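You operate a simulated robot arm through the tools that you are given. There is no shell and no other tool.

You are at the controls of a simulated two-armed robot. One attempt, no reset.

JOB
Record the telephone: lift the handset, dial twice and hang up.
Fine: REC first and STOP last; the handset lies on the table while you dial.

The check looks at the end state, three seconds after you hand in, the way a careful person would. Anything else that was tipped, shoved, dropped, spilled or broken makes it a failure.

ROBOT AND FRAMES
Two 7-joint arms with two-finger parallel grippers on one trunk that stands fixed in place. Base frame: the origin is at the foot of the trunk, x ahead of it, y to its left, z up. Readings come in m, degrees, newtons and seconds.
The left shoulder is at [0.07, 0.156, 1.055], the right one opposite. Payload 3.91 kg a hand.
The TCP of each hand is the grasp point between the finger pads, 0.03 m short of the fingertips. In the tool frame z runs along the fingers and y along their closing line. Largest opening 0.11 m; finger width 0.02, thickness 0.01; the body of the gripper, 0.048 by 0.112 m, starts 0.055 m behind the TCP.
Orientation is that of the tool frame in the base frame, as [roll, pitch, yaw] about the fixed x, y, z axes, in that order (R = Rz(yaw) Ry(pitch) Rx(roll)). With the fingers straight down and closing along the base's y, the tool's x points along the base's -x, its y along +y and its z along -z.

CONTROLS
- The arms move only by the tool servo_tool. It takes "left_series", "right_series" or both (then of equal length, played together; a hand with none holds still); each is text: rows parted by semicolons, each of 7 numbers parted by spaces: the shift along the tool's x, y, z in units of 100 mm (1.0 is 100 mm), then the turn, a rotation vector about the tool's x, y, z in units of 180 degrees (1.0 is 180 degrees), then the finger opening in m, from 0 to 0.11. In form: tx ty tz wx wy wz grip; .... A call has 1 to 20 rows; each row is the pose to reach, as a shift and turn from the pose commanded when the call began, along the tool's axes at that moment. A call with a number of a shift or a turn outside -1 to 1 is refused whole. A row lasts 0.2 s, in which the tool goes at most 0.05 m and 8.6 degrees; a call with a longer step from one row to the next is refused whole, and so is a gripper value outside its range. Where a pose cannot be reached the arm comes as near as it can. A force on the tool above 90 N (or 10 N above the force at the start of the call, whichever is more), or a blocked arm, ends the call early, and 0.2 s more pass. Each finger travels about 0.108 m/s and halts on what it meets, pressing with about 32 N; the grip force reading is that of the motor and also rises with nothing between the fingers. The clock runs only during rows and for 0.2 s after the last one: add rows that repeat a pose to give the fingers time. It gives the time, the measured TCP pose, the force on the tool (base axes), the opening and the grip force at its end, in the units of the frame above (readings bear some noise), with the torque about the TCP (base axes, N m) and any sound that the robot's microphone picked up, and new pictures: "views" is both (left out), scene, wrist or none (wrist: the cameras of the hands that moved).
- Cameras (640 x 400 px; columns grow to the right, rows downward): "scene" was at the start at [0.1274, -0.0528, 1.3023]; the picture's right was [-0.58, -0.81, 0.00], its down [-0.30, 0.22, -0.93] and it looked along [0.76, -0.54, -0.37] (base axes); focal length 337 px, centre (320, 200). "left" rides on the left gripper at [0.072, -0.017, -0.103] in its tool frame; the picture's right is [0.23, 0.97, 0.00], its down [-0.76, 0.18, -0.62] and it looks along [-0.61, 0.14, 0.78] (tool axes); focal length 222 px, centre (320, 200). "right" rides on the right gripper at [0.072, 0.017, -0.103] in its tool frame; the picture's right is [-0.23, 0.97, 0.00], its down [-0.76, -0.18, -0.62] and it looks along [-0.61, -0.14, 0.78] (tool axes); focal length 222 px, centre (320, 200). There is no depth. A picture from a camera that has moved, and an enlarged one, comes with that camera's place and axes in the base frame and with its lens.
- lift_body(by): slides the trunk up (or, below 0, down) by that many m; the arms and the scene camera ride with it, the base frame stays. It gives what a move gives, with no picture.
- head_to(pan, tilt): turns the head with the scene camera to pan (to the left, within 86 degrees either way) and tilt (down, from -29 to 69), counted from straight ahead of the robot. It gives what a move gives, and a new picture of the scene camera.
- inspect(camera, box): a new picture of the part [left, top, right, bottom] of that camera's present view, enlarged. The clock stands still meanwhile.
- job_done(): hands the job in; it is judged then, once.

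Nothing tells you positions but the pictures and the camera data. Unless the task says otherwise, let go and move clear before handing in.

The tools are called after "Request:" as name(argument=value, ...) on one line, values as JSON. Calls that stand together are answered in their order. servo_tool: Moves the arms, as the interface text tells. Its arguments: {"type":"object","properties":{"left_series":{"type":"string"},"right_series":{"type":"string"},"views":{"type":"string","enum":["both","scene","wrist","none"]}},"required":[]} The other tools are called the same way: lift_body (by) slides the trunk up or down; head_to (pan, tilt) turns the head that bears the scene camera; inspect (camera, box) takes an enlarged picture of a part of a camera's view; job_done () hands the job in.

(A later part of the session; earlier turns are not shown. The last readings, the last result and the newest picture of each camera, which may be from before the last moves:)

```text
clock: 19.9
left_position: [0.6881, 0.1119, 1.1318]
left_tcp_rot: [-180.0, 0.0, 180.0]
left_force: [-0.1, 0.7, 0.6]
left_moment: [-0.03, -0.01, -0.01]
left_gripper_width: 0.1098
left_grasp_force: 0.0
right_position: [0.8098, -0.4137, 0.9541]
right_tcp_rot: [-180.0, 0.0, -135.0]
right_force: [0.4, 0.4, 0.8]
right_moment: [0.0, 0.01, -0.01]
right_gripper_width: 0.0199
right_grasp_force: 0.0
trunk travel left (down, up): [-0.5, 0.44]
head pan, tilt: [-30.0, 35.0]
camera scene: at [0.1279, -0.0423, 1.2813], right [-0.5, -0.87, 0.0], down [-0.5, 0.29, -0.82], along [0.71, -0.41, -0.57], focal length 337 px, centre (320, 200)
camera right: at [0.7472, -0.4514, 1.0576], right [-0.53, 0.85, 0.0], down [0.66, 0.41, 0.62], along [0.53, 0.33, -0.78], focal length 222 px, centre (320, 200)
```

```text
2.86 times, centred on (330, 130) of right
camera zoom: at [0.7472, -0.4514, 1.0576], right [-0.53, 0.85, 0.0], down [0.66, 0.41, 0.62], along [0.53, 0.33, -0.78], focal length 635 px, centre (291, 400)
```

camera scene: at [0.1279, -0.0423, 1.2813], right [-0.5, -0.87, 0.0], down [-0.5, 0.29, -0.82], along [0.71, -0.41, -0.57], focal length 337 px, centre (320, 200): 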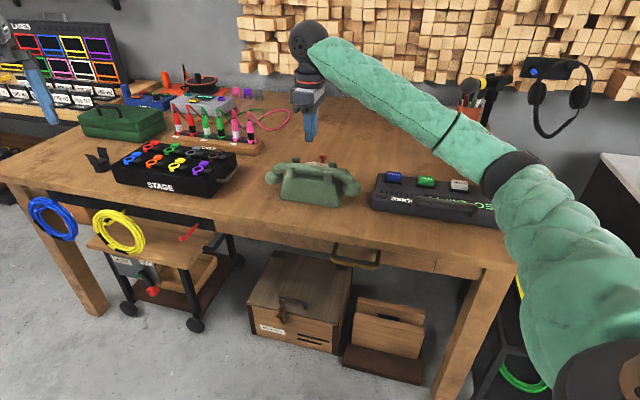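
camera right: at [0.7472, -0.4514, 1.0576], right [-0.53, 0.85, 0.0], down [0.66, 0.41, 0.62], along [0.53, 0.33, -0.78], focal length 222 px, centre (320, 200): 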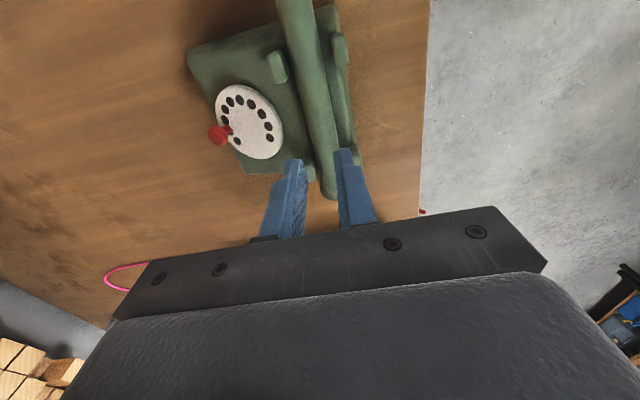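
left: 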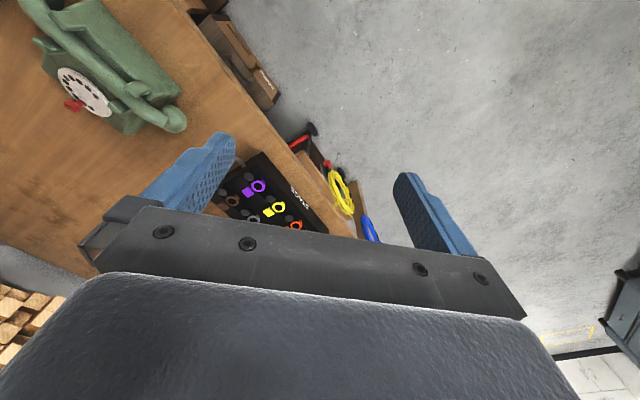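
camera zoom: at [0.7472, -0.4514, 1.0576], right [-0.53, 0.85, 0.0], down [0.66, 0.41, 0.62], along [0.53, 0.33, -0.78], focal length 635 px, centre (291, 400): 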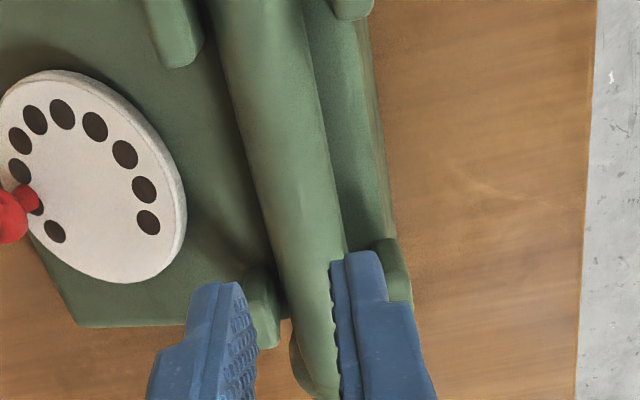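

Measurements put the handle's axis at about z 0.832 with a body ledge at z≈0.82 under it, so I can grip only a few mm lower. I go back down with a narrower opening until the tips rest just on the ledge.

Request:
servo_tool(right_series="0 0 0 0 0 0 0.044; 0 0 0.3 0 0 0 0.044; 0 0 0.6 0 0 0 0.044; 0 0 0.8 0 0 0 0.044; 0 0 0.9 0 0 0 0.044; 0 0 0.96 0 0 0 0.044; 0 0 0.99 0 0 0 0.044; 0 0 0.99 0 0 0 0.044", views="none")

Request:
servo_tool(right_series="0 0 0.02 0 0 0 0.044; 0 0 0.03 0 0 0 0.044; 0 0 0.04 0 0 0 0.044", views="wrist")

Request:
inspect(camera="right", box=[220, 90, 460, 240])

Request:
inspect(camera="scene", box=[260, 150, 370, 219])

```text
clock: 21.8
left_position: [0.6884, 0.1118, 1.1326]
left_tcp_rot: [180.0, 0.0, -180.0]
left_force: [0.0, -0.1, 0.0]
left_moment: [-0.01, -0.01, -0.01]
left_gripper_width: 0.1098
left_grasp_force: 0.0
right_position: [0.8113, -0.4115, 0.8545]
right_tcp_rot: [180.0, 0.0, -135.1]
right_force: [-0.8, 0.0, -0.3]
right_moment: [0.0, 0.0, -0.03]
right_gripper_width: 0.0443
right_grasp_force: 0.1
trunk travel left (down, up): [-0.5, 0.44]
head pan, tilt: [-30.0, 35.0]
```

```text
clock: 22.6
left_position: [0.688, 0.1116, 1.1332]
left_tcp_rot: [180.0, 0.1, -180.0]
left_force: [0.2, -0.3, -0.6]
left_moment: [-0.01, -0.04, -0.04]
left_gripper_width: 0.1101
left_grasp_force: 0.0
right_position: [0.8097, -0.412, 0.8523]
right_tcp_rot: [179.9, 0.0, -135.0]
right_force: [0.3, -2.0, 8.9]
right_moment: [0.07, 0.21, 0.03]
right_gripper_width: 0.0435
right_grasp_force: 0.0
trunk travel left (down, up): [-0.5, 0.44]
head pan, tilt: [-30.0, 35.0]
camera right: at [0.747, -0.4509, 0.9552], right [-0.53, 0.85, 0.0], down [0.66, 0.41, 0.62], along [0.53, 0.33, -0.78], focal length 222 px, centre (320, 200)
```

right: 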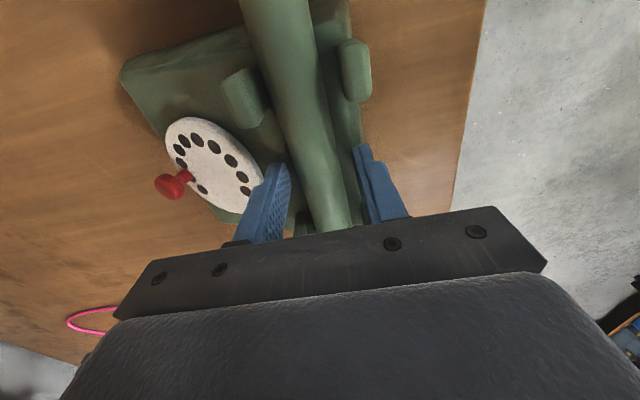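

```text
2.67 times, centred on (340, 165) of right
camera zoom: at [0.747, -0.4509, 0.9552], right [-0.53, 0.85, 0.0], down [0.66, 0.41, 0.62], along [0.53, 0.33, -0.78], focal length 592 px, centre (267, 293)
```

zoom: 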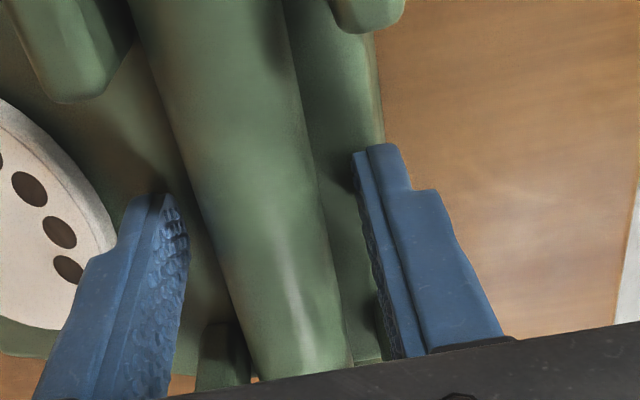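

```text
5.80 times, centred on (315, 184) of scene
camera zoom: at [0.1276, -0.0424, 1.2815], right [-0.5, -0.87, 0.0], down [-0.5, 0.29, -0.82], along [0.71, -0.41, -0.57], focal length 1955 px, centre (349, 290)
```

zoom: 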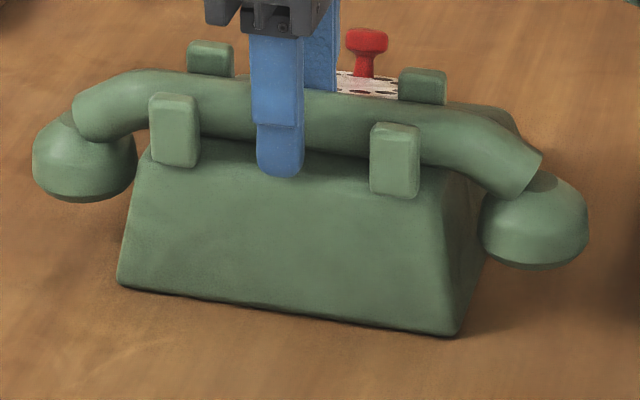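

The robot-side fingertip now rests on the ledge at tip z ≈0.822. I ease up 1 mm, close fully, and then test with a very small, slow lift.

Request:
servo_tool(right_series="0 0 -0.01 0 0 0 0.044; 0 0 -0.015 0 0 0 0.036; 0 0 -0.015 0 0 0 0.03; 0 0 -0.015 0 0 0 0.02; 0 0 -0.015 0 0 0 0.01; 0 0 -0.015 0 0 0 0; 0 0 -0.015 0 0 0 0; 0 0 -0.015 0 0 0 0", views="wrist")

Request:
inspect(camera="right", box=[220, 90, 460, 240])

Request:
inspect(camera="scene", box=[260, 150, 370, 219])

```text
clock: 24.4
left_position: [0.6897, 0.1116, 1.1322]
left_tcp_rot: [-180.0, 0.2, 180.0]
left_force: [0.4, -0.1, 0.5]
left_moment: [0.01, 0.02, 0.01]
left_gripper_width: 0.1099
left_grasp_force: 0.1
right_position: [0.8096, -0.4112, 0.8519]
right_tcp_rot: [-179.9, 0.0, -135.0]
right_force: [0.2, -1.0, 0.7]
right_moment: [-0.02, 0.03, -0.02]
right_gripper_width: 0.0277
right_grasp_force: 32.2
trunk travel left (down, up): [-0.5, 0.44]
head pan, tilt: [-30.0, 35.0]
camera right: at [0.7473, -0.4507, 0.9557], right [-0.53, 0.85, 0.0], down [0.66, 0.41, 0.62], along [0.53, 0.33, -0.78], focal length 222 px, centre (320, 200)
```

right: 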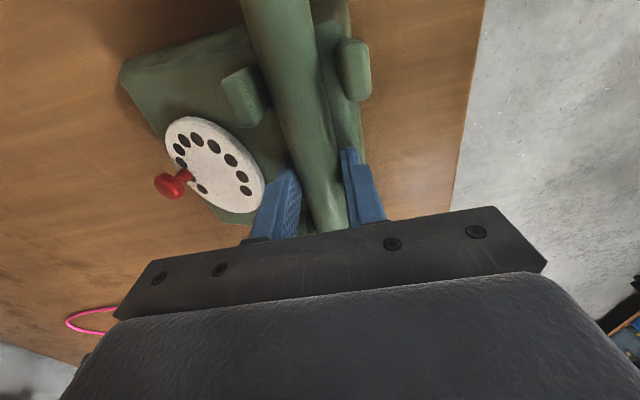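

```text
2.67 times, centred on (340, 165) of right
camera zoom: at [0.7473, -0.4507, 0.9557], right [-0.53, 0.85, 0.0], down [0.66, 0.41, 0.62], along [0.53, 0.33, -0.78], focal length 592 px, centre (267, 293)
```

zoom: 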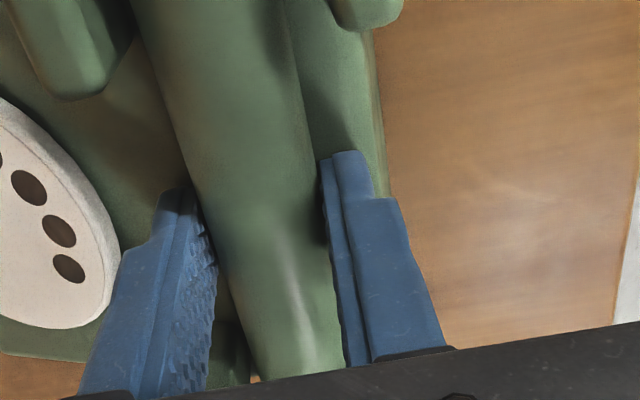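

```text
5.80 times, centred on (315, 184) of scene
camera zoom: at [0.1285, -0.0427, 1.2813], right [-0.5, -0.87, 0.0], down [-0.5, 0.29, -0.82], along [0.71, -0.41, -0.57], focal length 1955 px, centre (349, 290)
```

zoom: 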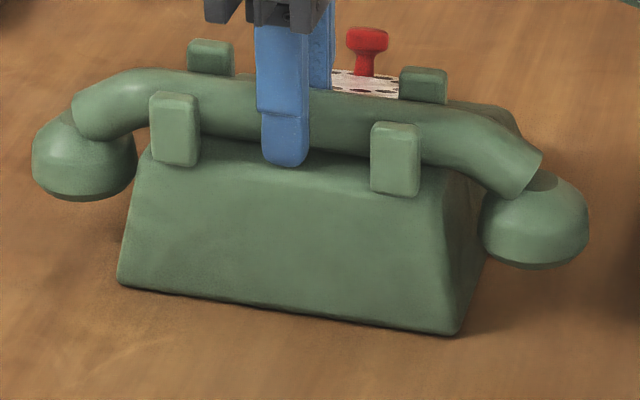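

Width is again 27.7 mm, so the pads really span the handle's diameter. I lift just 4 mm to read what force resists.

Request:
servo_tool(right_series="0 0 -0.01 0 0 0 0; 0 0 -0.02 0 0 0 0; 0 0 -0.03 0 0 0 0; 0 0 -0.04 0 0 0 0", views="none")

Request:
inspect(camera="scene", box=[260, 150, 370, 219])

```text
clock: 25.4
left_position: [0.6888, 0.1113, 1.1318]
left_tcp_rot: [-180.0, 0.0, 180.0]
left_force: [0.3, -0.6, 1.4]
left_moment: [0.01, 0.02, 0.01]
left_gripper_width: 0.1099
left_grasp_force: 0.0
right_position: [0.8107, -0.4114, 0.8551]
right_tcp_rot: [-179.9, 0.0, -135.0]
right_force: [-0.7, -0.6, -1.8]
right_moment: [-0.01, 0.02, 0.0]
right_gripper_width: 0.0273
right_grasp_force: 31.9
trunk travel left (down, up): [-0.5, 0.44]
head pan, tilt: [-30.0, 35.0]
```

```text
5.80 times, centred on (315, 184) of scene
camera zoom: at [0.1285, -0.0427, 1.2813], right [-0.5, -0.87, 0.0], down [-0.5, 0.29, -0.82], along [0.71, -0.41, -0.57], focal length 1955 px, centre (349, 290)
```

zoom: 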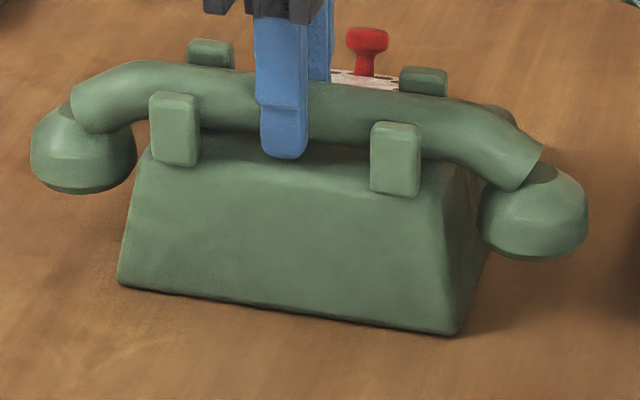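

The handset is rising with the fingers (about 2 N of weight). I continue lifting slowly.

Request:
servo_tool(right_series="0 0 -0.02 0 0 0 0; 0 0 -0.05 0 0 0 0; 0 0 -0.08 0 0 0 0; 0 0 -0.12 0 0 0 0; 0 0 -0.16 0 0 0 0; 0 0 -0.2 0 0 0 0", views="wrist")

Request:
inspect(camera="scene", box=[260, 150, 370, 219])

```text
clock: 26.8
left_position: [0.689, 0.1116, 1.1322]
left_tcp_rot: [180.0, 0.0, 180.0]
left_force: [0.1, 0.7, 0.7]
left_moment: [-0.02, -0.03, 0.01]
left_gripper_width: 0.11
left_grasp_force: 0.1
right_position: [0.8104, -0.4112, 0.8764]
right_tcp_rot: [-179.9, 0.0, -135.0]
right_force: [-0.4, 0.3, -2.0]
right_moment: [0.01, 0.02, 0.04]
right_gripper_width: 0.0275
right_grasp_force: 31.9
trunk travel left (down, up): [-0.5, 0.44]
head pan, tilt: [-30.0, 35.0]
camera right: at [0.7479, -0.4512, 0.9795], right [-0.53, 0.85, 0.0], down [0.66, 0.41, 0.62], along [0.53, 0.33, -0.78], focal length 222 px, centre (320, 200)
```

right: 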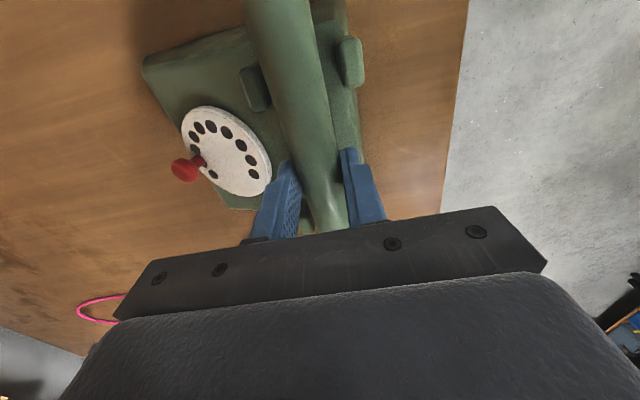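

```text
5.80 times, centred on (315, 184) of scene
camera zoom: at [0.1285, -0.0427, 1.2813], right [-0.5, -0.87, 0.0], down [-0.5, 0.29, -0.82], along [0.71, -0.41, -0.57], focal length 1955 px, centre (349, 290)
```

zoom: 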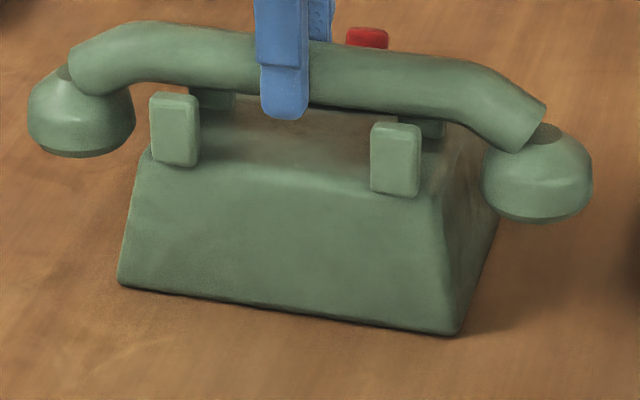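

The handset is firmly held and the caps have flat bottoms (about 67 mm below the TCP), so it can stand on the table. I raise it well clear of the cradle posts, slowly.

Request:
servo_tool(right_series="0 0 -0.1 0 0 0 0; 0 0 -0.2 0 0 0 0; 0 0 -0.3 0 0 0 0; 0 0 -0.4 0 0 0 0; 0 0 -0.5 0 0 0 0; 0 0 -0.6 0 0 0 0; 0 0 -0.7 0 0 0 0", views="none")

Request:
servo_tool(right_series="-0.08 0.07 0 0 0 0 0; -0.2 0.17 0 0 0 0 0; -0.32 0.27 0 0 0 0 0; -0.44 0.37 0 0 0 0 0; -0.56 0.47 0 0 0 0 0; -0.68 0.57 0 0 0 0 0; -0.8 0.67 0 0 0 0 0; -0.92 0.77 0 0 0 0 0; -1.0 0.83 0 0 0 0 0; -1.0 0.83 0 0 0 0 0", views="both")

Request:
inspect(camera="scene", box=[200, 120, 360, 220])

```text
clock: 28.4
left_position: [0.6884, 0.1119, 1.1315]
left_tcp_rot: [180.0, 0.0, -180.0]
left_force: [-0.4, 0.5, 0.6]
left_moment: [-0.02, 0.01, 0.0]
left_gripper_width: 0.1102
left_grasp_force: 0.2
right_position: [0.8108, -0.4125, 0.947]
right_tcp_rot: [-179.9, 0.0, -135.0]
right_force: [0.1, 0.1, -1.7]
right_moment: [0.01, -0.02, 0.03]
right_gripper_width: 0.0278
right_grasp_force: 31.7
trunk travel left (down, up): [-0.5, 0.44]
head pan, tilt: [-30.0, 35.0]
```

```text
clock: 30.6
left_position: [0.6893, 0.112, 1.1328]
left_tcp_rot: [180.0, 0.0, -180.0]
left_force: [1.5, 0.0, 0.6]
left_moment: [0.01, -0.03, 0.01]
left_gripper_width: 0.1095
left_grasp_force: 0.0
right_position: [0.8235, -0.2827, 0.9454]
right_tcp_rot: [-180.0, -0.1, -135.0]
right_force: [-0.9, 0.7, -1.5]
right_moment: [0.02, -0.02, 0.0]
right_gripper_width: 0.0279
right_grasp_force: 32.0
trunk travel left (down, up): [-0.5, 0.44]
head pan, tilt: [-30.0, 35.0]
camera scene: at [0.1285, -0.0428, 1.2813], right [-0.5, -0.87, 0.0], down [-0.5, 0.29, -0.82], along [0.71, -0.41, -0.57], focal length 337 px, centre (320, 200)
camera right: at [0.76, -0.3215, 1.0491], right [-0.53, 0.85, 0.0], down [0.66, 0.41, 0.62], along [0.53, 0.33, -0.78], focal length 222 px, centre (320, 200)
```

scene: 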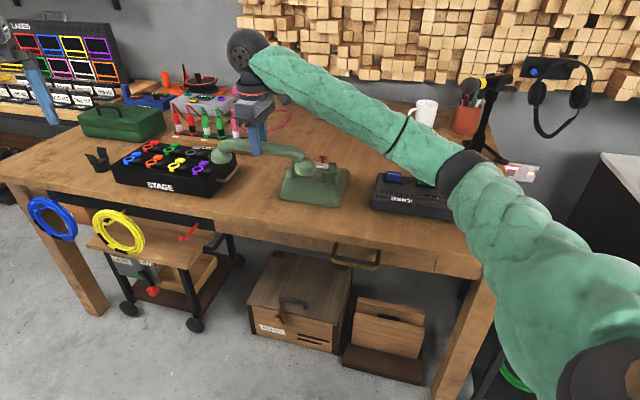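
right: 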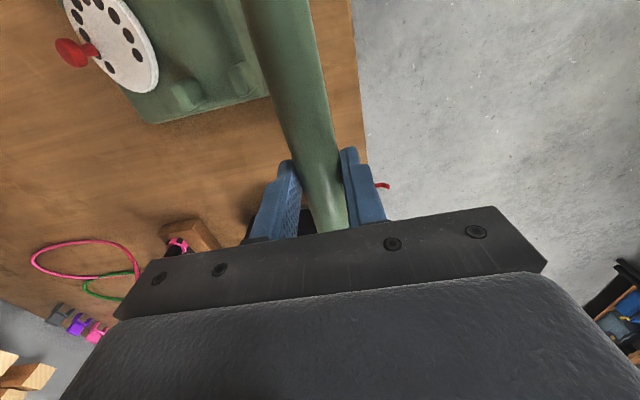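

```text
4.00 times, centred on (280, 170) of scene
camera zoom: at [0.1285, -0.0428, 1.2813], right [-0.5, -0.87, 0.0], down [-0.5, 0.29, -0.82], along [0.71, -0.41, -0.57], focal length 1349 px, centre (480, 320)
```

zoom: 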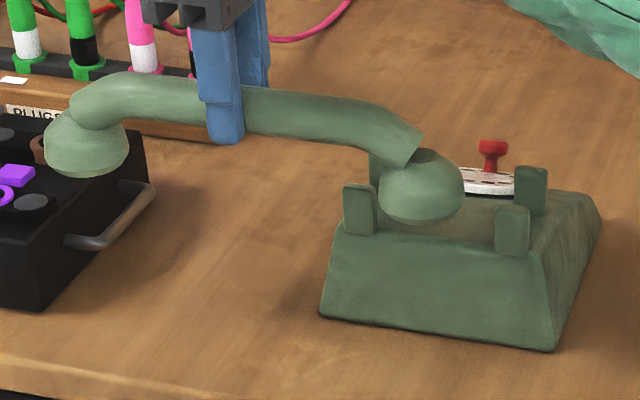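

The handset hangs over free table between the phone, the table edge and the STAGE box. I lower it partway, shifting 1 cm back from the STAGE box, and check the clearances.

Request:
servo_tool(right_series="0.1 0 0.1 0 0 0 0; 0.1 0 0.25 0 0 0 0; 0.1 0 0.4 0 0 0 0; 0.1 0 0.55 0 0 0 0; 0.1 0 0.7 0 0 0 0; 0.1 0 0.85 0 0 0 0; 0.1 0 1.0 0 0 0 0; 0.1 0 1.0 0 0 0 0", views="both")

Request:
inspect(camera="scene", box=[200, 120, 360, 220])

```text
clock: 32.4
left_position: [0.6892, 0.1112, 1.1314]
left_tcp_rot: [180.0, -0.1, 180.0]
left_force: [-0.2, -0.1, -0.1]
left_moment: [-0.03, 0.03, 0.02]
left_gripper_width: 0.1101
left_grasp_force: 0.1
right_position: [0.8171, -0.29, 0.8451]
right_tcp_rot: [180.0, 0.1, -135.1]
right_force: [0.1, -0.4, -1.7]
right_moment: [-0.03, 0.03, 0.02]
right_gripper_width: 0.0278
right_grasp_force: 32.3
trunk travel left (down, up): [-0.5, 0.44]
head pan, tilt: [-30.0, 35.0]
camera scene: at [0.1284, -0.0425, 1.2813], right [-0.5, -0.87, 0.0], down [-0.5, 0.29, -0.82], along [0.71, -0.41, -0.57], focal length 337 px, centre (320, 200)
camera right: at [0.7536, -0.3295, 0.9485], right [-0.53, 0.85, 0.0], down [0.66, 0.41, 0.62], along [0.53, 0.33, -0.78], focal length 222 px, centre (320, 200)
```

scene: 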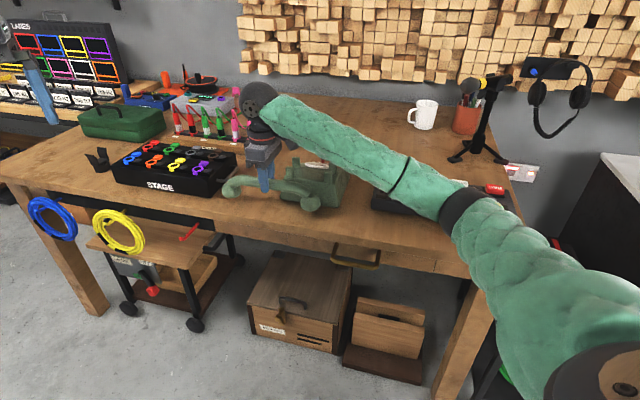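
right: 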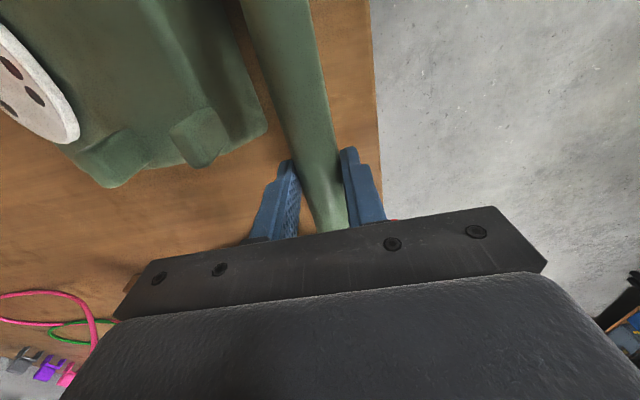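

```text
4.00 times, centred on (280, 170) of scene
camera zoom: at [0.1284, -0.0425, 1.2813], right [-0.5, -0.87, 0.0], down [-0.5, 0.29, -0.82], along [0.71, -0.41, -0.57], focal length 1349 px, centre (480, 320)
```

zoom: 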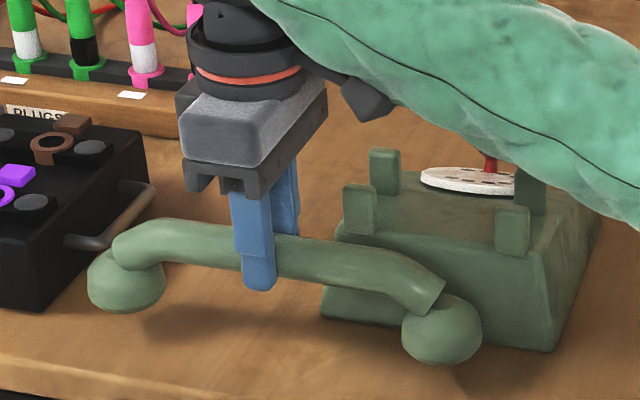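

Clearances look fine. I lower gently toward contact, expected near TCP z ≈ 0.817.

Request:
servo_tool(right_series="0 0 0.08 0 0 0 0; 0 0 0.16 0 0 0 0; 0 0 0.21 0 0 0 0; 0 0 0.23 0 0 0 0", views="none")

Request:
servo_tool(right_series="0 0 0.015 0 0 0 0; 0 0 0.03 0 0 0 0; 0 0 0.04 0 0 0 0", views="none")

Request:
inspect(camera="scene", box=[200, 120, 360, 220])

```text
clock: 33.4
left_position: [0.6887, 0.1118, 1.1333]
left_tcp_rot: [-180.0, 0.0, -179.9]
left_force: [-0.2, -0.2, 0.2]
left_moment: [0.01, 0.02, 0.01]
left_gripper_width: 0.1096
left_grasp_force: 0.1
right_position: [0.8171, -0.2906, 0.8217]
right_tcp_rot: [-179.9, -0.1, -135.0]
right_force: [0.0, 0.0, -2.1]
right_moment: [0.03, -0.02, -0.03]
right_gripper_width: 0.0279
right_grasp_force: 32.3
trunk travel left (down, up): [-0.5, 0.44]
head pan, tilt: [-30.0, 35.0]
```

```text
clock: 34.1
left_position: [0.6893, 0.1111, 1.1319]
left_tcp_rot: [180.0, -0.1, -180.0]
left_force: [-0.1, -0.3, 0.6]
left_moment: [0.02, -0.02, 0.01]
left_gripper_width: 0.1104
left_grasp_force: 0.1
right_position: [0.815, -0.2883, 0.8199]
right_tcp_rot: [180.0, 0.0, -135.0]
right_force: [-0.4, -0.3, -2.0]
right_moment: [0.02, 0.02, 0.03]
right_gripper_width: 0.0278
right_grasp_force: 32.0
trunk travel left (down, up): [-0.5, 0.44]
head pan, tilt: [-30.0, 35.0]
```

```text
4.00 times, centred on (280, 170) of scene
camera zoom: at [0.1286, -0.0427, 1.2813], right [-0.5, -0.87, 0.0], down [-0.5, 0.29, -0.82], along [0.71, -0.41, -0.57], focal length 1349 px, centre (480, 320)
```

zoom: 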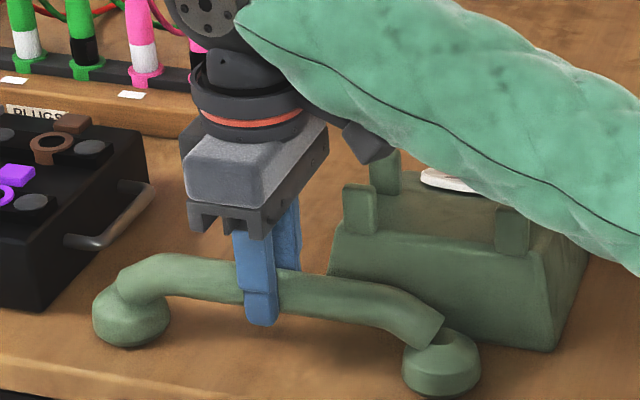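

No contact yet. I continue down in small steps.

Request:
servo_tool(right_series="0 0 0.015 0 0 0 0; 0 0 0.03 0 0 0 0; 0 0 0.04 0 0 0 0", views="none")

Request:
servo_tool(right_series="0 0 0.01 0 0 0 0; 0 0 0.02 0 0 0 0; 0 0 0.03 0 0 0 0", views="none")

Request:
inspect(camera="scene", box=[200, 120, 360, 220])

```text
clock: 35.0
left_position: [0.6881, 0.1113, 1.1319]
left_tcp_rot: [-179.9, 0.0, 180.0]
left_force: [-0.4, 0.5, 1.2]
left_moment: [0.0, 0.02, 0.02]
left_gripper_width: 0.1097
left_grasp_force: 0.0
right_position: [0.816, -0.2885, 0.8176]
right_tcp_rot: [-179.9, 0.2, -134.9]
right_force: [5.1, -0.4, 12.1]
right_moment: [-0.51, 0.52, 0.14]
right_gripper_width: 0.0275
right_grasp_force: 32.5
trunk travel left (down, up): [-0.5, 0.44]
head pan, tilt: [-30.0, 35.0]
```

```text
clock: 35.8
left_position: [0.6879, 0.1113, 1.1324]
left_tcp_rot: [180.0, 0.0, 180.0]
left_force: [-1.3, -0.1, 0.4]
left_moment: [0.01, 0.0, -0.02]
left_gripper_width: 0.11
left_grasp_force: 0.1
right_position: [0.8144, -0.2904, 0.8138]
right_tcp_rot: [-180.0, 0.0, -135.0]
right_force: [8.4, -2.9, 25.5]
right_moment: [-0.11, -0.1, 0.06]
right_gripper_width: 0.0281
right_grasp_force: 32.1
trunk travel left (down, up): [-0.5, 0.44]
head pan, tilt: [-30.0, 35.0]
```

```text
4.00 times, centred on (280, 170) of scene
camera zoom: at [0.127, -0.0421, 1.2816], right [-0.5, -0.87, 0.0], down [-0.5, 0.29, -0.82], along [0.71, -0.41, -0.57], focal length 1349 px, centre (480, 320)
```

zoom: 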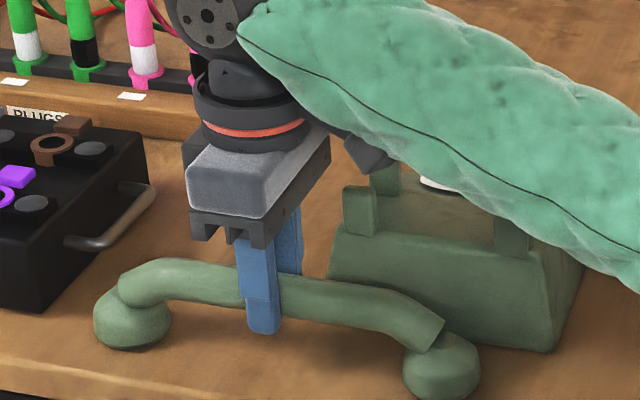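

The handset rests on the table with 25 N of press. I relieve the pressure, then open the fingers slowly.

Request:
servo_tool(right_series="0 0 -0.02 0 0 0 0; 0 0 -0.04 0 0 0 0; 0 0 -0.04 0 0 0 0", views="none")

Request:
servo_tool(right_series="0 0 0 0 0 0 0.03; 0 0 0 0 0 0 0.034; 0 0 0 0 0 0 0.04; 0 0 0 0 0 0 0.046; 0 0 0 0 0 0 0.05; 0 0 0 0 0 0 0.05", views="both")

Request:
inspect(camera="scene", box=[200, 120, 360, 220])

Request:
inspect(camera="right", box=[180, 40, 420, 240])

```text
clock: 36.5
left_position: [0.6893, 0.1118, 1.1309]
left_tcp_rot: [180.0, 0.0, 180.0]
left_force: [-0.5, -0.4, -0.5]
left_moment: [0.01, -0.01, 0.0]
left_gripper_width: 0.1101
left_grasp_force: 0.1
right_position: [0.8154, -0.2892, 0.8148]
right_tcp_rot: [179.9, -0.1, -135.1]
right_force: [0.5, 0.1, -1.9]
right_moment: [-0.02, 0.02, 0.02]
right_gripper_width: 0.0277
right_grasp_force: 31.8
trunk travel left (down, up): [-0.5, 0.44]
head pan, tilt: [-30.0, 35.0]
```

```text
clock: 38.0
left_position: [0.6889, 0.1116, 1.132]
left_tcp_rot: [180.0, 0.1, 180.0]
left_force: [0.6, -0.2, 0.9]
left_moment: [0.0, -0.01, -0.02]
left_gripper_width: 0.11
left_grasp_force: 0.0
right_position: [0.8163, -0.2902, 0.8172]
right_tcp_rot: [179.9, -0.1, -135.0]
right_force: [0.0, 0.2, 0.4]
right_moment: [0.01, 0.0, 0.02]
right_gripper_width: 0.0503
right_grasp_force: 0.1
trunk travel left (down, up): [-0.5, 0.44]
head pan, tilt: [-30.0, 35.0]
camera scene: at [0.1284, -0.0426, 1.2813], right [-0.5, -0.87, 0.0], down [-0.5, 0.29, -0.82], along [0.71, -0.41, -0.57], focal length 337 px, centre (320, 200)
camera right: at [0.7531, -0.329, 0.9195], right [-0.53, 0.85, 0.0], down [0.66, 0.41, 0.62], along [0.53, 0.33, -0.78], focal length 222 px, centre (320, 200)
```

scene: 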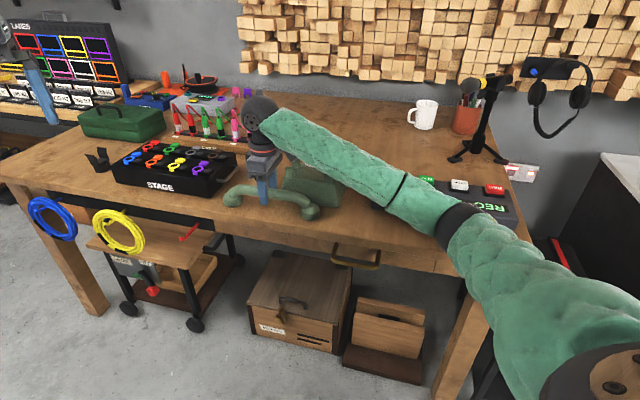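
right: 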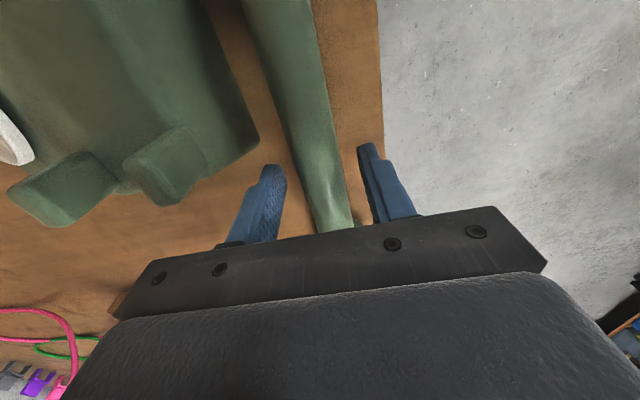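

```text
4.00 times, centred on (280, 170) of scene
camera zoom: at [0.1284, -0.0426, 1.2813], right [-0.5, -0.87, 0.0], down [-0.5, 0.29, -0.82], along [0.71, -0.41, -0.57], focal length 1349 px, centre (480, 320)
```

zoom: 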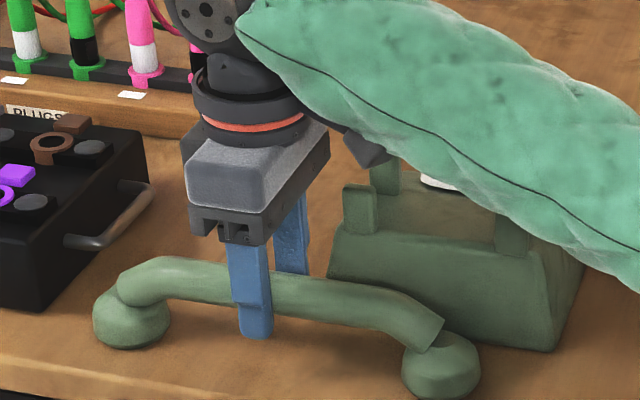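

```text
2.00 times, centred on (300, 140) of right
camera zoom: at [0.7531, -0.329, 0.9195], right [-0.53, 0.85, 0.0], down [0.66, 0.41, 0.62], along [0.53, 0.33, -0.78], focal length 444 px, centre (360, 320)
```

zoom: 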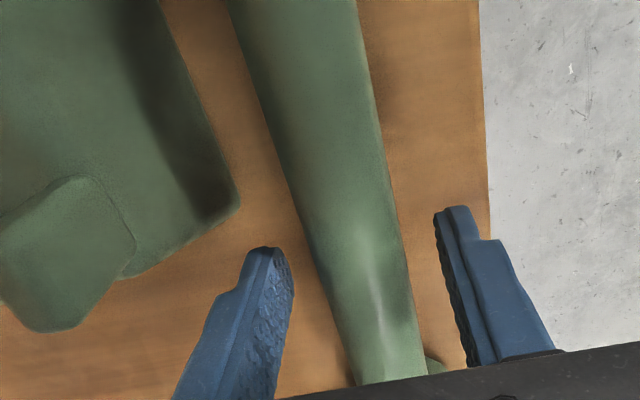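

The handset stands by itself on the table. I rise straight up, away from it.

Request:
servo_tool(right_series="0 0 -0.1 0 0 0 0.05; 0 0 -0.25 0 0 0 0.05; 0 0 -0.45 0 0 0 0.05; 0 0 -0.7 0 0 0 0.05; 0 0 -1.0 0 0 0 0.05", views="none")

Request:
servo_tool(right_series="0 0 -0.1 0 0 0.045 0.05; 0 0 -0.2 0 0 0.09 0.05; 0 -0.1 -0.3 0 0 0.135 0.05; 0 -0.2 -0.4 0 0 0.18 0.05; 0 -0.3 -0.5 0 0 0.225 0.05; 0.1 -0.4 -0.5 0 0 0.27 0.05; 0.2 -0.5 -0.5 0 0 0.315 0.05; 0.3 -0.6 -0.5 0 0 0.36 0.05; 0.4 -0.7 -0.5 0 0 0.405 0.05; 0.5 -0.8 -0.5 0 0 0.45 0.05; 0.6 -0.9 -0.5 0 0 0.495 0.05; 0.6 -1.0 -0.5 0 0 0.5 0.05", views="both")

```text
clock: 39.1
left_position: [0.6875, 0.1124, 1.1326]
left_tcp_rot: [180.0, 0.0, 180.0]
left_force: [0.4, -0.5, -0.3]
left_moment: [-0.05, -0.01, 0.01]
left_gripper_width: 0.11
left_grasp_force: 0.0
right_position: [0.818, -0.2886, 0.9166]
right_tcp_rot: [180.0, 0.0, -135.0]
right_force: [-0.1, 0.0, 0.1]
right_moment: [-0.04, -0.01, 0.01]
right_gripper_width: 0.0501
right_grasp_force: 0.0
trunk travel left (down, up): [-0.5, 0.44]
head pan, tilt: [-30.0, 35.0]
```

```text
clock: 41.8
left_position: [0.6887, 0.1124, 1.1313]
left_tcp_rot: [180.0, -0.2, -180.0]
left_force: [-1.2, -0.1, -0.8]
left_moment: [-0.01, 0.02, 0.01]
left_gripper_width: 0.1101
left_grasp_force: 0.0
right_position: [0.8428, -0.4043, 0.9666]
right_tcp_rot: [179.9, 0.0, 135.0]
right_force: [-0.2, 0.0, 0.2]
right_moment: [-0.02, -0.02, -0.01]
right_gripper_width: 0.0499
right_grasp_force: 0.1
trunk travel left (down, up): [-0.5, 0.44]
head pan, tilt: [-30.0, 35.0]
camera scene: at [0.1286, -0.0426, 1.2812], right [-0.5, -0.87, 0.0], down [-0.5, 0.29, -0.82], along [0.71, -0.41, -0.57], focal length 337 px, centre (320, 200)
camera right: at [0.8052, -0.3407, 1.0695], right [0.85, 0.53, 0.0], down [0.41, -0.66, 0.62], along [0.33, -0.53, -0.78], focal length 222 px, centre (320, 200)
```

scene: 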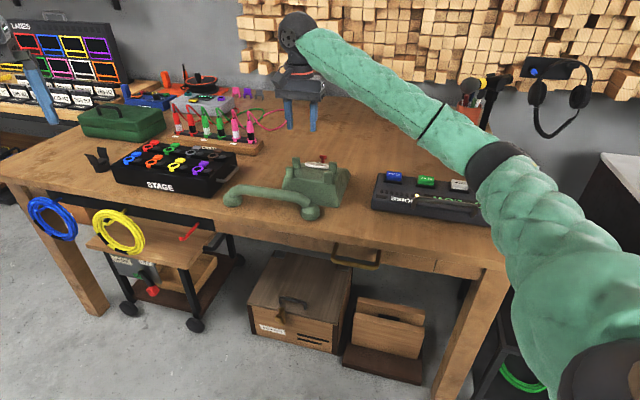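
right: 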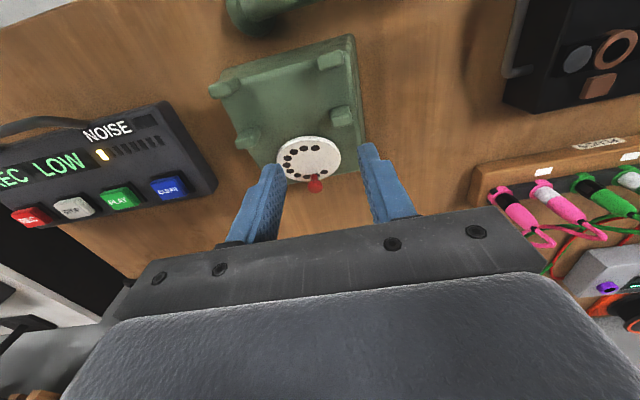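

The display now reads "REC LOW" with one bar of noise. I read it close up, along with the dial.

Request:
inspect(camera="right", box=[0, 80, 220, 240])

Request:
inspect(camera="right", box=[220, 40, 400, 220])

Request:
inspect(camera="scene", box=[200, 120, 360, 220])

```text
2.50 times, centred on (110, 160) of right
camera zoom: at [0.8052, -0.3407, 1.0695], right [0.85, 0.53, 0.0], down [0.41, -0.66, 0.62], along [0.33, -0.53, -0.78], focal length 555 px, centre (845, 300)
```

zoom: 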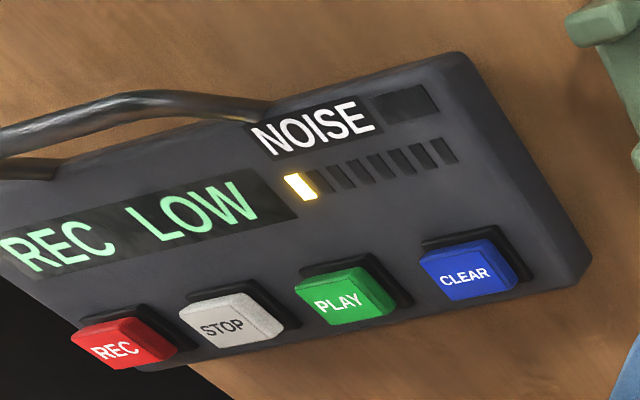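

```text
2.22 times, centred on (310, 130) of right
camera zoom: at [0.8052, -0.3407, 1.0695], right [0.85, 0.53, 0.0], down [0.41, -0.66, 0.62], along [0.33, -0.53, -0.78], focal length 494 px, centre (342, 356)
```

zoom: 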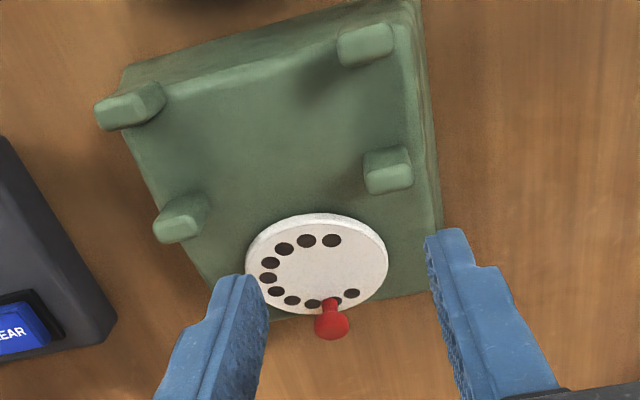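

```text
4.00 times, centred on (280, 170) of scene
camera zoom: at [0.1286, -0.0426, 1.2812], right [-0.5, -0.87, 0.0], down [-0.5, 0.29, -0.82], along [0.71, -0.41, -0.57], focal length 1349 px, centre (480, 320)
```

zoom: 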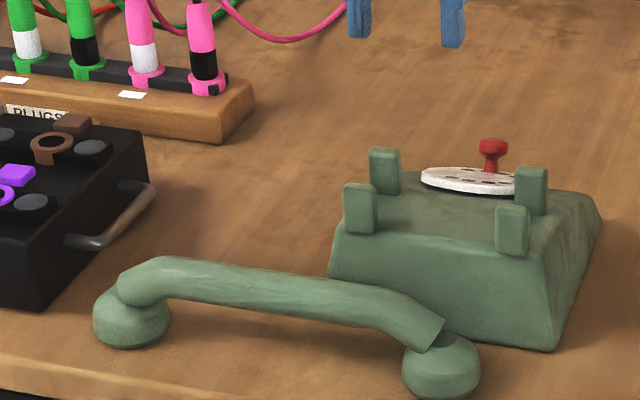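

The handset lies safely and the phone has stayed put. Knob head centre is about (0.897, -0.499, 0.808), on a 37 mm circle around the dial axis. I test reach by hovering the open fingers above the knob.

Request:
servo_tool(right_series="-0.3 -0.08 0 0 0 0 0.05; -0.6 -0.16 0.1 0 0 0 0.05; -0.9 -0.24 0.3 0 0 0 0.05; -1.0 -0.28 0.55 0 0 0 0.05; -1.0 -0.28 0.55 0 0 0 0.05", views="both")

Request:
inspect(camera="right", box=[220, 80, 420, 240])

Request:
inspect(camera="scene", box=[240, 110, 400, 210])

```text
clock: 43.0
left_position: [0.6892, 0.1114, 1.1324]
left_tcp_rot: [180.0, 0.0, -180.0]
left_force: [-0.8, -0.2, 0.0]
left_moment: [0.02, 0.0, -0.01]
left_gripper_width: 0.1103
left_grasp_force: 0.0
right_position: [0.8946, -0.4944, 0.9113]
right_tcp_rot: [180.0, -0.1, 135.1]
right_force: [-0.5, 0.0, -0.2]
right_moment: [-0.02, 0.01, -0.02]
right_gripper_width: 0.0499
right_grasp_force: 0.1
trunk travel left (down, up): [-0.5, 0.44]
head pan, tilt: [-30.0, 35.0]
camera scene: at [0.1281, -0.0425, 1.2814], right [-0.5, -0.87, 0.0], down [-0.5, 0.29, -0.82], along [0.71, -0.41, -0.57], focal length 337 px, centre (320, 200)
camera right: at [0.856, -0.431, 1.0154], right [0.85, 0.53, 0.0], down [0.41, -0.66, 0.62], along [0.33, -0.53, -0.78], focal length 222 px, centre (320, 200)
```

scene: 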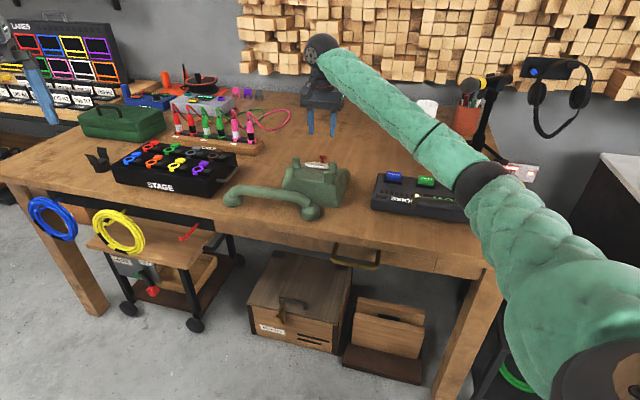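
right: 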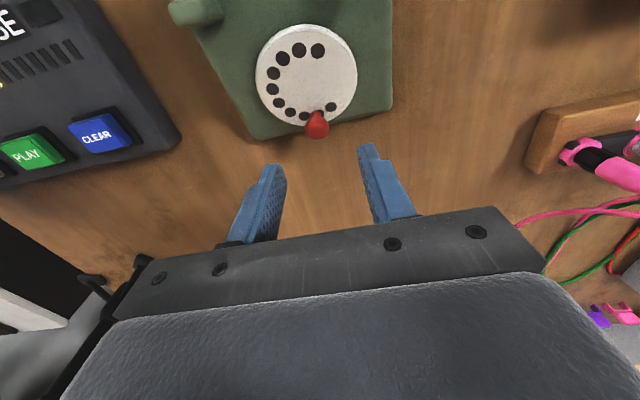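

```text
2.50 times, centred on (320, 160) of right
camera zoom: at [0.856, -0.431, 1.0154], right [0.85, 0.53, 0.0], down [0.41, -0.66, 0.62], along [0.33, -0.53, -0.78], focal length 555 px, centre (320, 300)
```

zoom: 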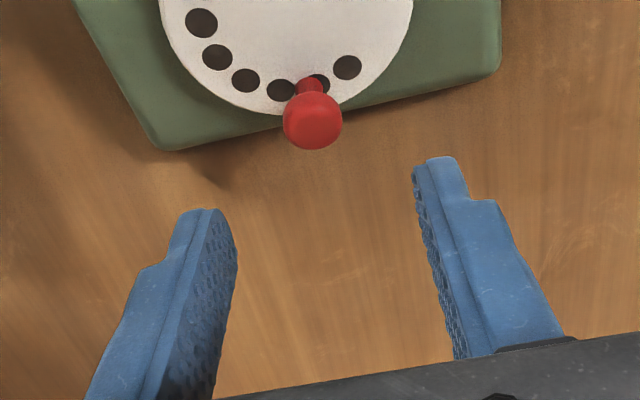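

```text
4.00 times, centred on (320, 160) of scene
camera zoom: at [0.1281, -0.0425, 1.2814], right [-0.5, -0.87, 0.0], down [-0.5, 0.29, -0.82], along [0.71, -0.41, -0.57], focal length 1349 px, centre (320, 360)
```

zoom: 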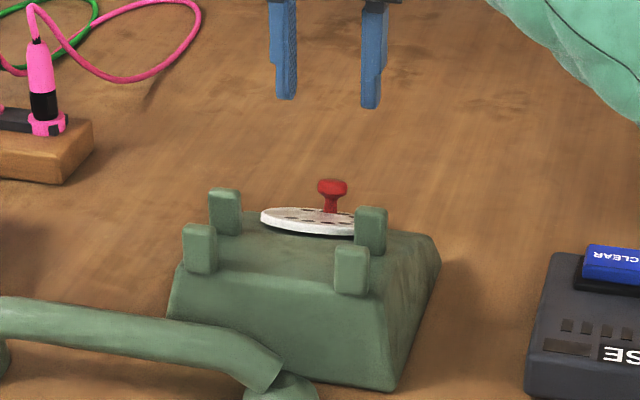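

Reach is fine with the tool straight down. I lower the open fingers around the knob.

Request:
servo_tool(right_series="-0.04 -0.01 0.15 0 0 0 0.045; -0.04 -0.01 0.35 0 0 0 0.045; -0.04 -0.01 0.55 0 0 0 0.045; -0.04 -0.01 0.68 0 0 0 0.045; -0.04 -0.01 0.74 0 0 0 0.045; -0.04 -0.01 0.78 0 0 0 0.045; -0.04 -0.01 0.78 0 0 0 0.045", views="both")

Request:
inspect(camera="right", box=[220, 80, 420, 240])

Request:
inspect(camera="scene", box=[260, 125, 380, 200])

```text
clock: 44.5
left_position: [0.6886, 0.1124, 1.1326]
left_tcp_rot: [179.9, 0.1, 180.0]
left_force: [-0.1, 0.4, 1.1]
left_moment: [-0.01, -0.02, -0.01]
left_gripper_width: 0.1101
left_grasp_force: 0.1
right_position: [0.8974, -0.4973, 0.8329]
right_tcp_rot: [-180.0, 0.0, 135.0]
right_force: [-0.4, -0.4, 0.7]
right_moment: [0.01, 0.0, -0.02]
right_gripper_width: 0.0449
right_grasp_force: 0.0
trunk travel left (down, up): [-0.5, 0.44]
head pan, tilt: [-30.0, 35.0]
camera scene: at [0.1283, -0.0426, 1.2813], right [-0.5, -0.87, 0.0], down [-0.5, 0.29, -0.82], along [0.71, -0.41, -0.57], focal length 337 px, centre (320, 200)
camera right: at [0.8587, -0.434, 0.936], right [0.85, 0.53, 0.0], down [0.41, -0.66, 0.62], along [0.33, -0.53, -0.78], focal length 222 px, centre (320, 200)
```

scene: 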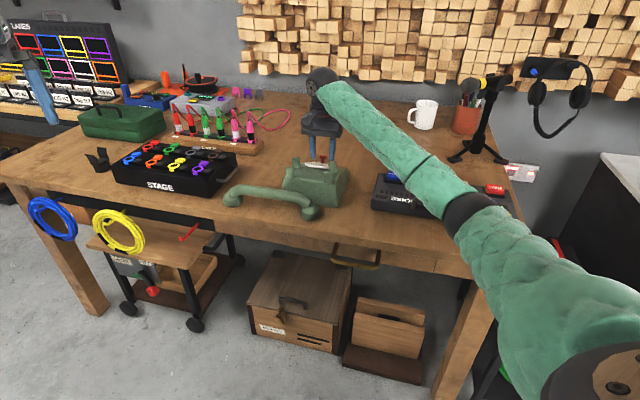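
right: 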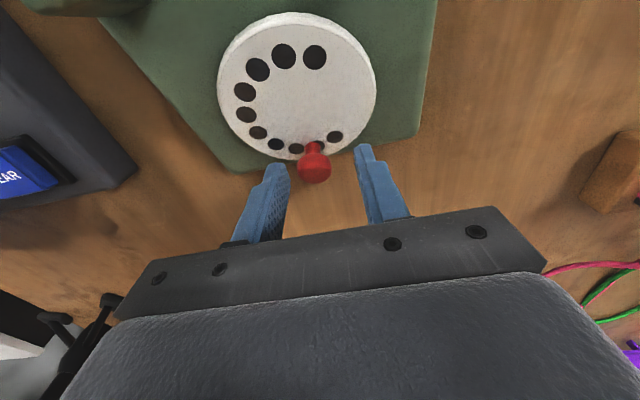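

```text
2.50 times, centred on (320, 160) of right
camera zoom: at [0.8587, -0.434, 0.936], right [0.85, 0.53, 0.0], down [0.41, -0.66, 0.62], along [0.33, -0.53, -0.78], focal length 555 px, centre (320, 300)
```

zoom: 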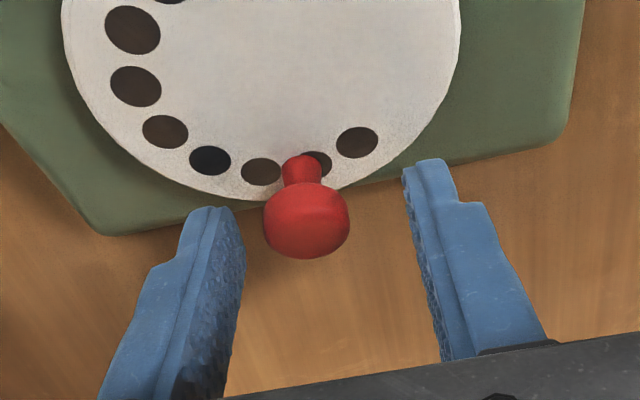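

```text
5.33 times, centred on (320, 162) of scene
camera zoom: at [0.1283, -0.0426, 1.2813], right [-0.5, -0.87, 0.0], down [-0.5, 0.29, -0.82], along [0.71, -0.41, -0.57], focal length 1799 px, centre (320, 400)
```

zoom: 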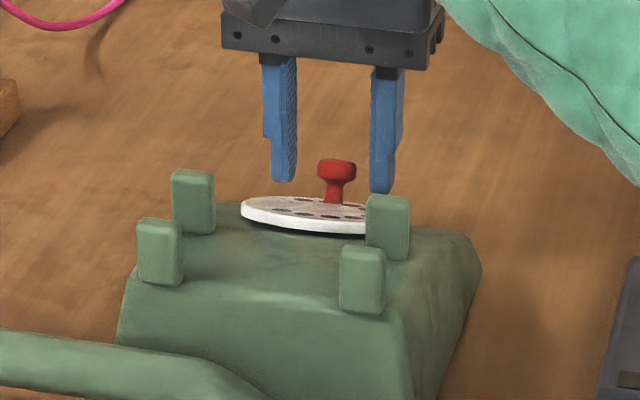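

The fingers straddle the red knob well. I centre by 2 mm and close on it.

Request:
servo_tool(right_series="-0.01 -0.02 0 0 0 0 0.04; -0.01 -0.02 0 0 0 0 0.032; -0.01 -0.02 0 0 0 0 0.026; -0.01 -0.02 0 0 0 0 0.022; -0.01 -0.02 0 0 0 0 0.016; -0.01 -0.02 0 0 0 0 0.012; -0.01 -0.02 0 0 0 0 0.012", views="wrist")

Request:
inspect(camera="right", box=[220, 80, 420, 240])

Request:
inspect(camera="scene", box=[260, 125, 380, 200])

```text
clock: 46.1
left_position: [0.6893, 0.1111, 1.1316]
left_tcp_rot: [-179.9, 0.0, 180.0]
left_force: [1.7, 0.5, -0.8]
left_moment: [0.01, -0.04, 0.0]
left_gripper_width: 0.11
left_grasp_force: 0.0
right_position: [0.8961, -0.4996, 0.833]
right_tcp_rot: [180.0, 0.1, 135.0]
right_force: [-2.8, -2.1, 1.2]
right_moment: [-0.03, 0.05, 0.04]
right_gripper_width: 0.0213
right_grasp_force: 32.3
trunk travel left (down, up): [-0.5, 0.44]
head pan, tilt: [-30.0, 35.0]
camera right: at [0.8578, -0.4361, 0.9362], right [0.85, 0.53, 0.0], down [0.41, -0.66, 0.62], along [0.33, -0.53, -0.78], focal length 222 px, centre (320, 200)
```

right: 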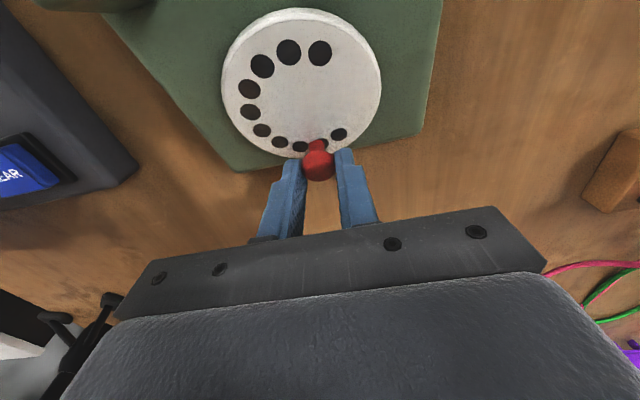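

```text
2.50 times, centred on (320, 160) of right
camera zoom: at [0.8578, -0.4361, 0.9362], right [0.85, 0.53, 0.0], down [0.41, -0.66, 0.62], along [0.33, -0.53, -0.78], focal length 555 px, centre (320, 300)
```

zoom: 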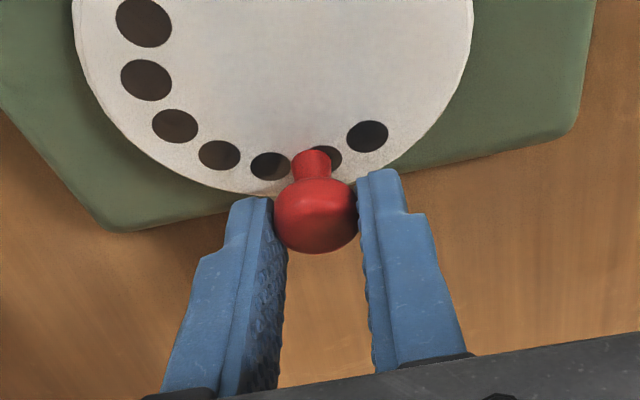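

```text
5.33 times, centred on (320, 162) of scene
camera zoom: at [0.1282, -0.0428, 1.2813], right [-0.5, -0.87, 0.0], down [-0.5, 0.29, -0.82], along [0.71, -0.41, -0.57], focal length 1799 px, centre (320, 400)
```

zoom: 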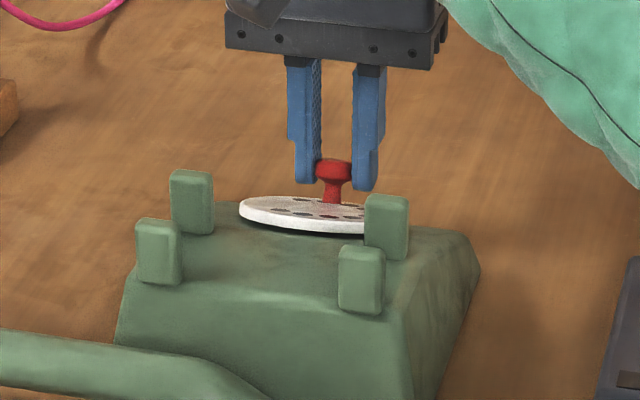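

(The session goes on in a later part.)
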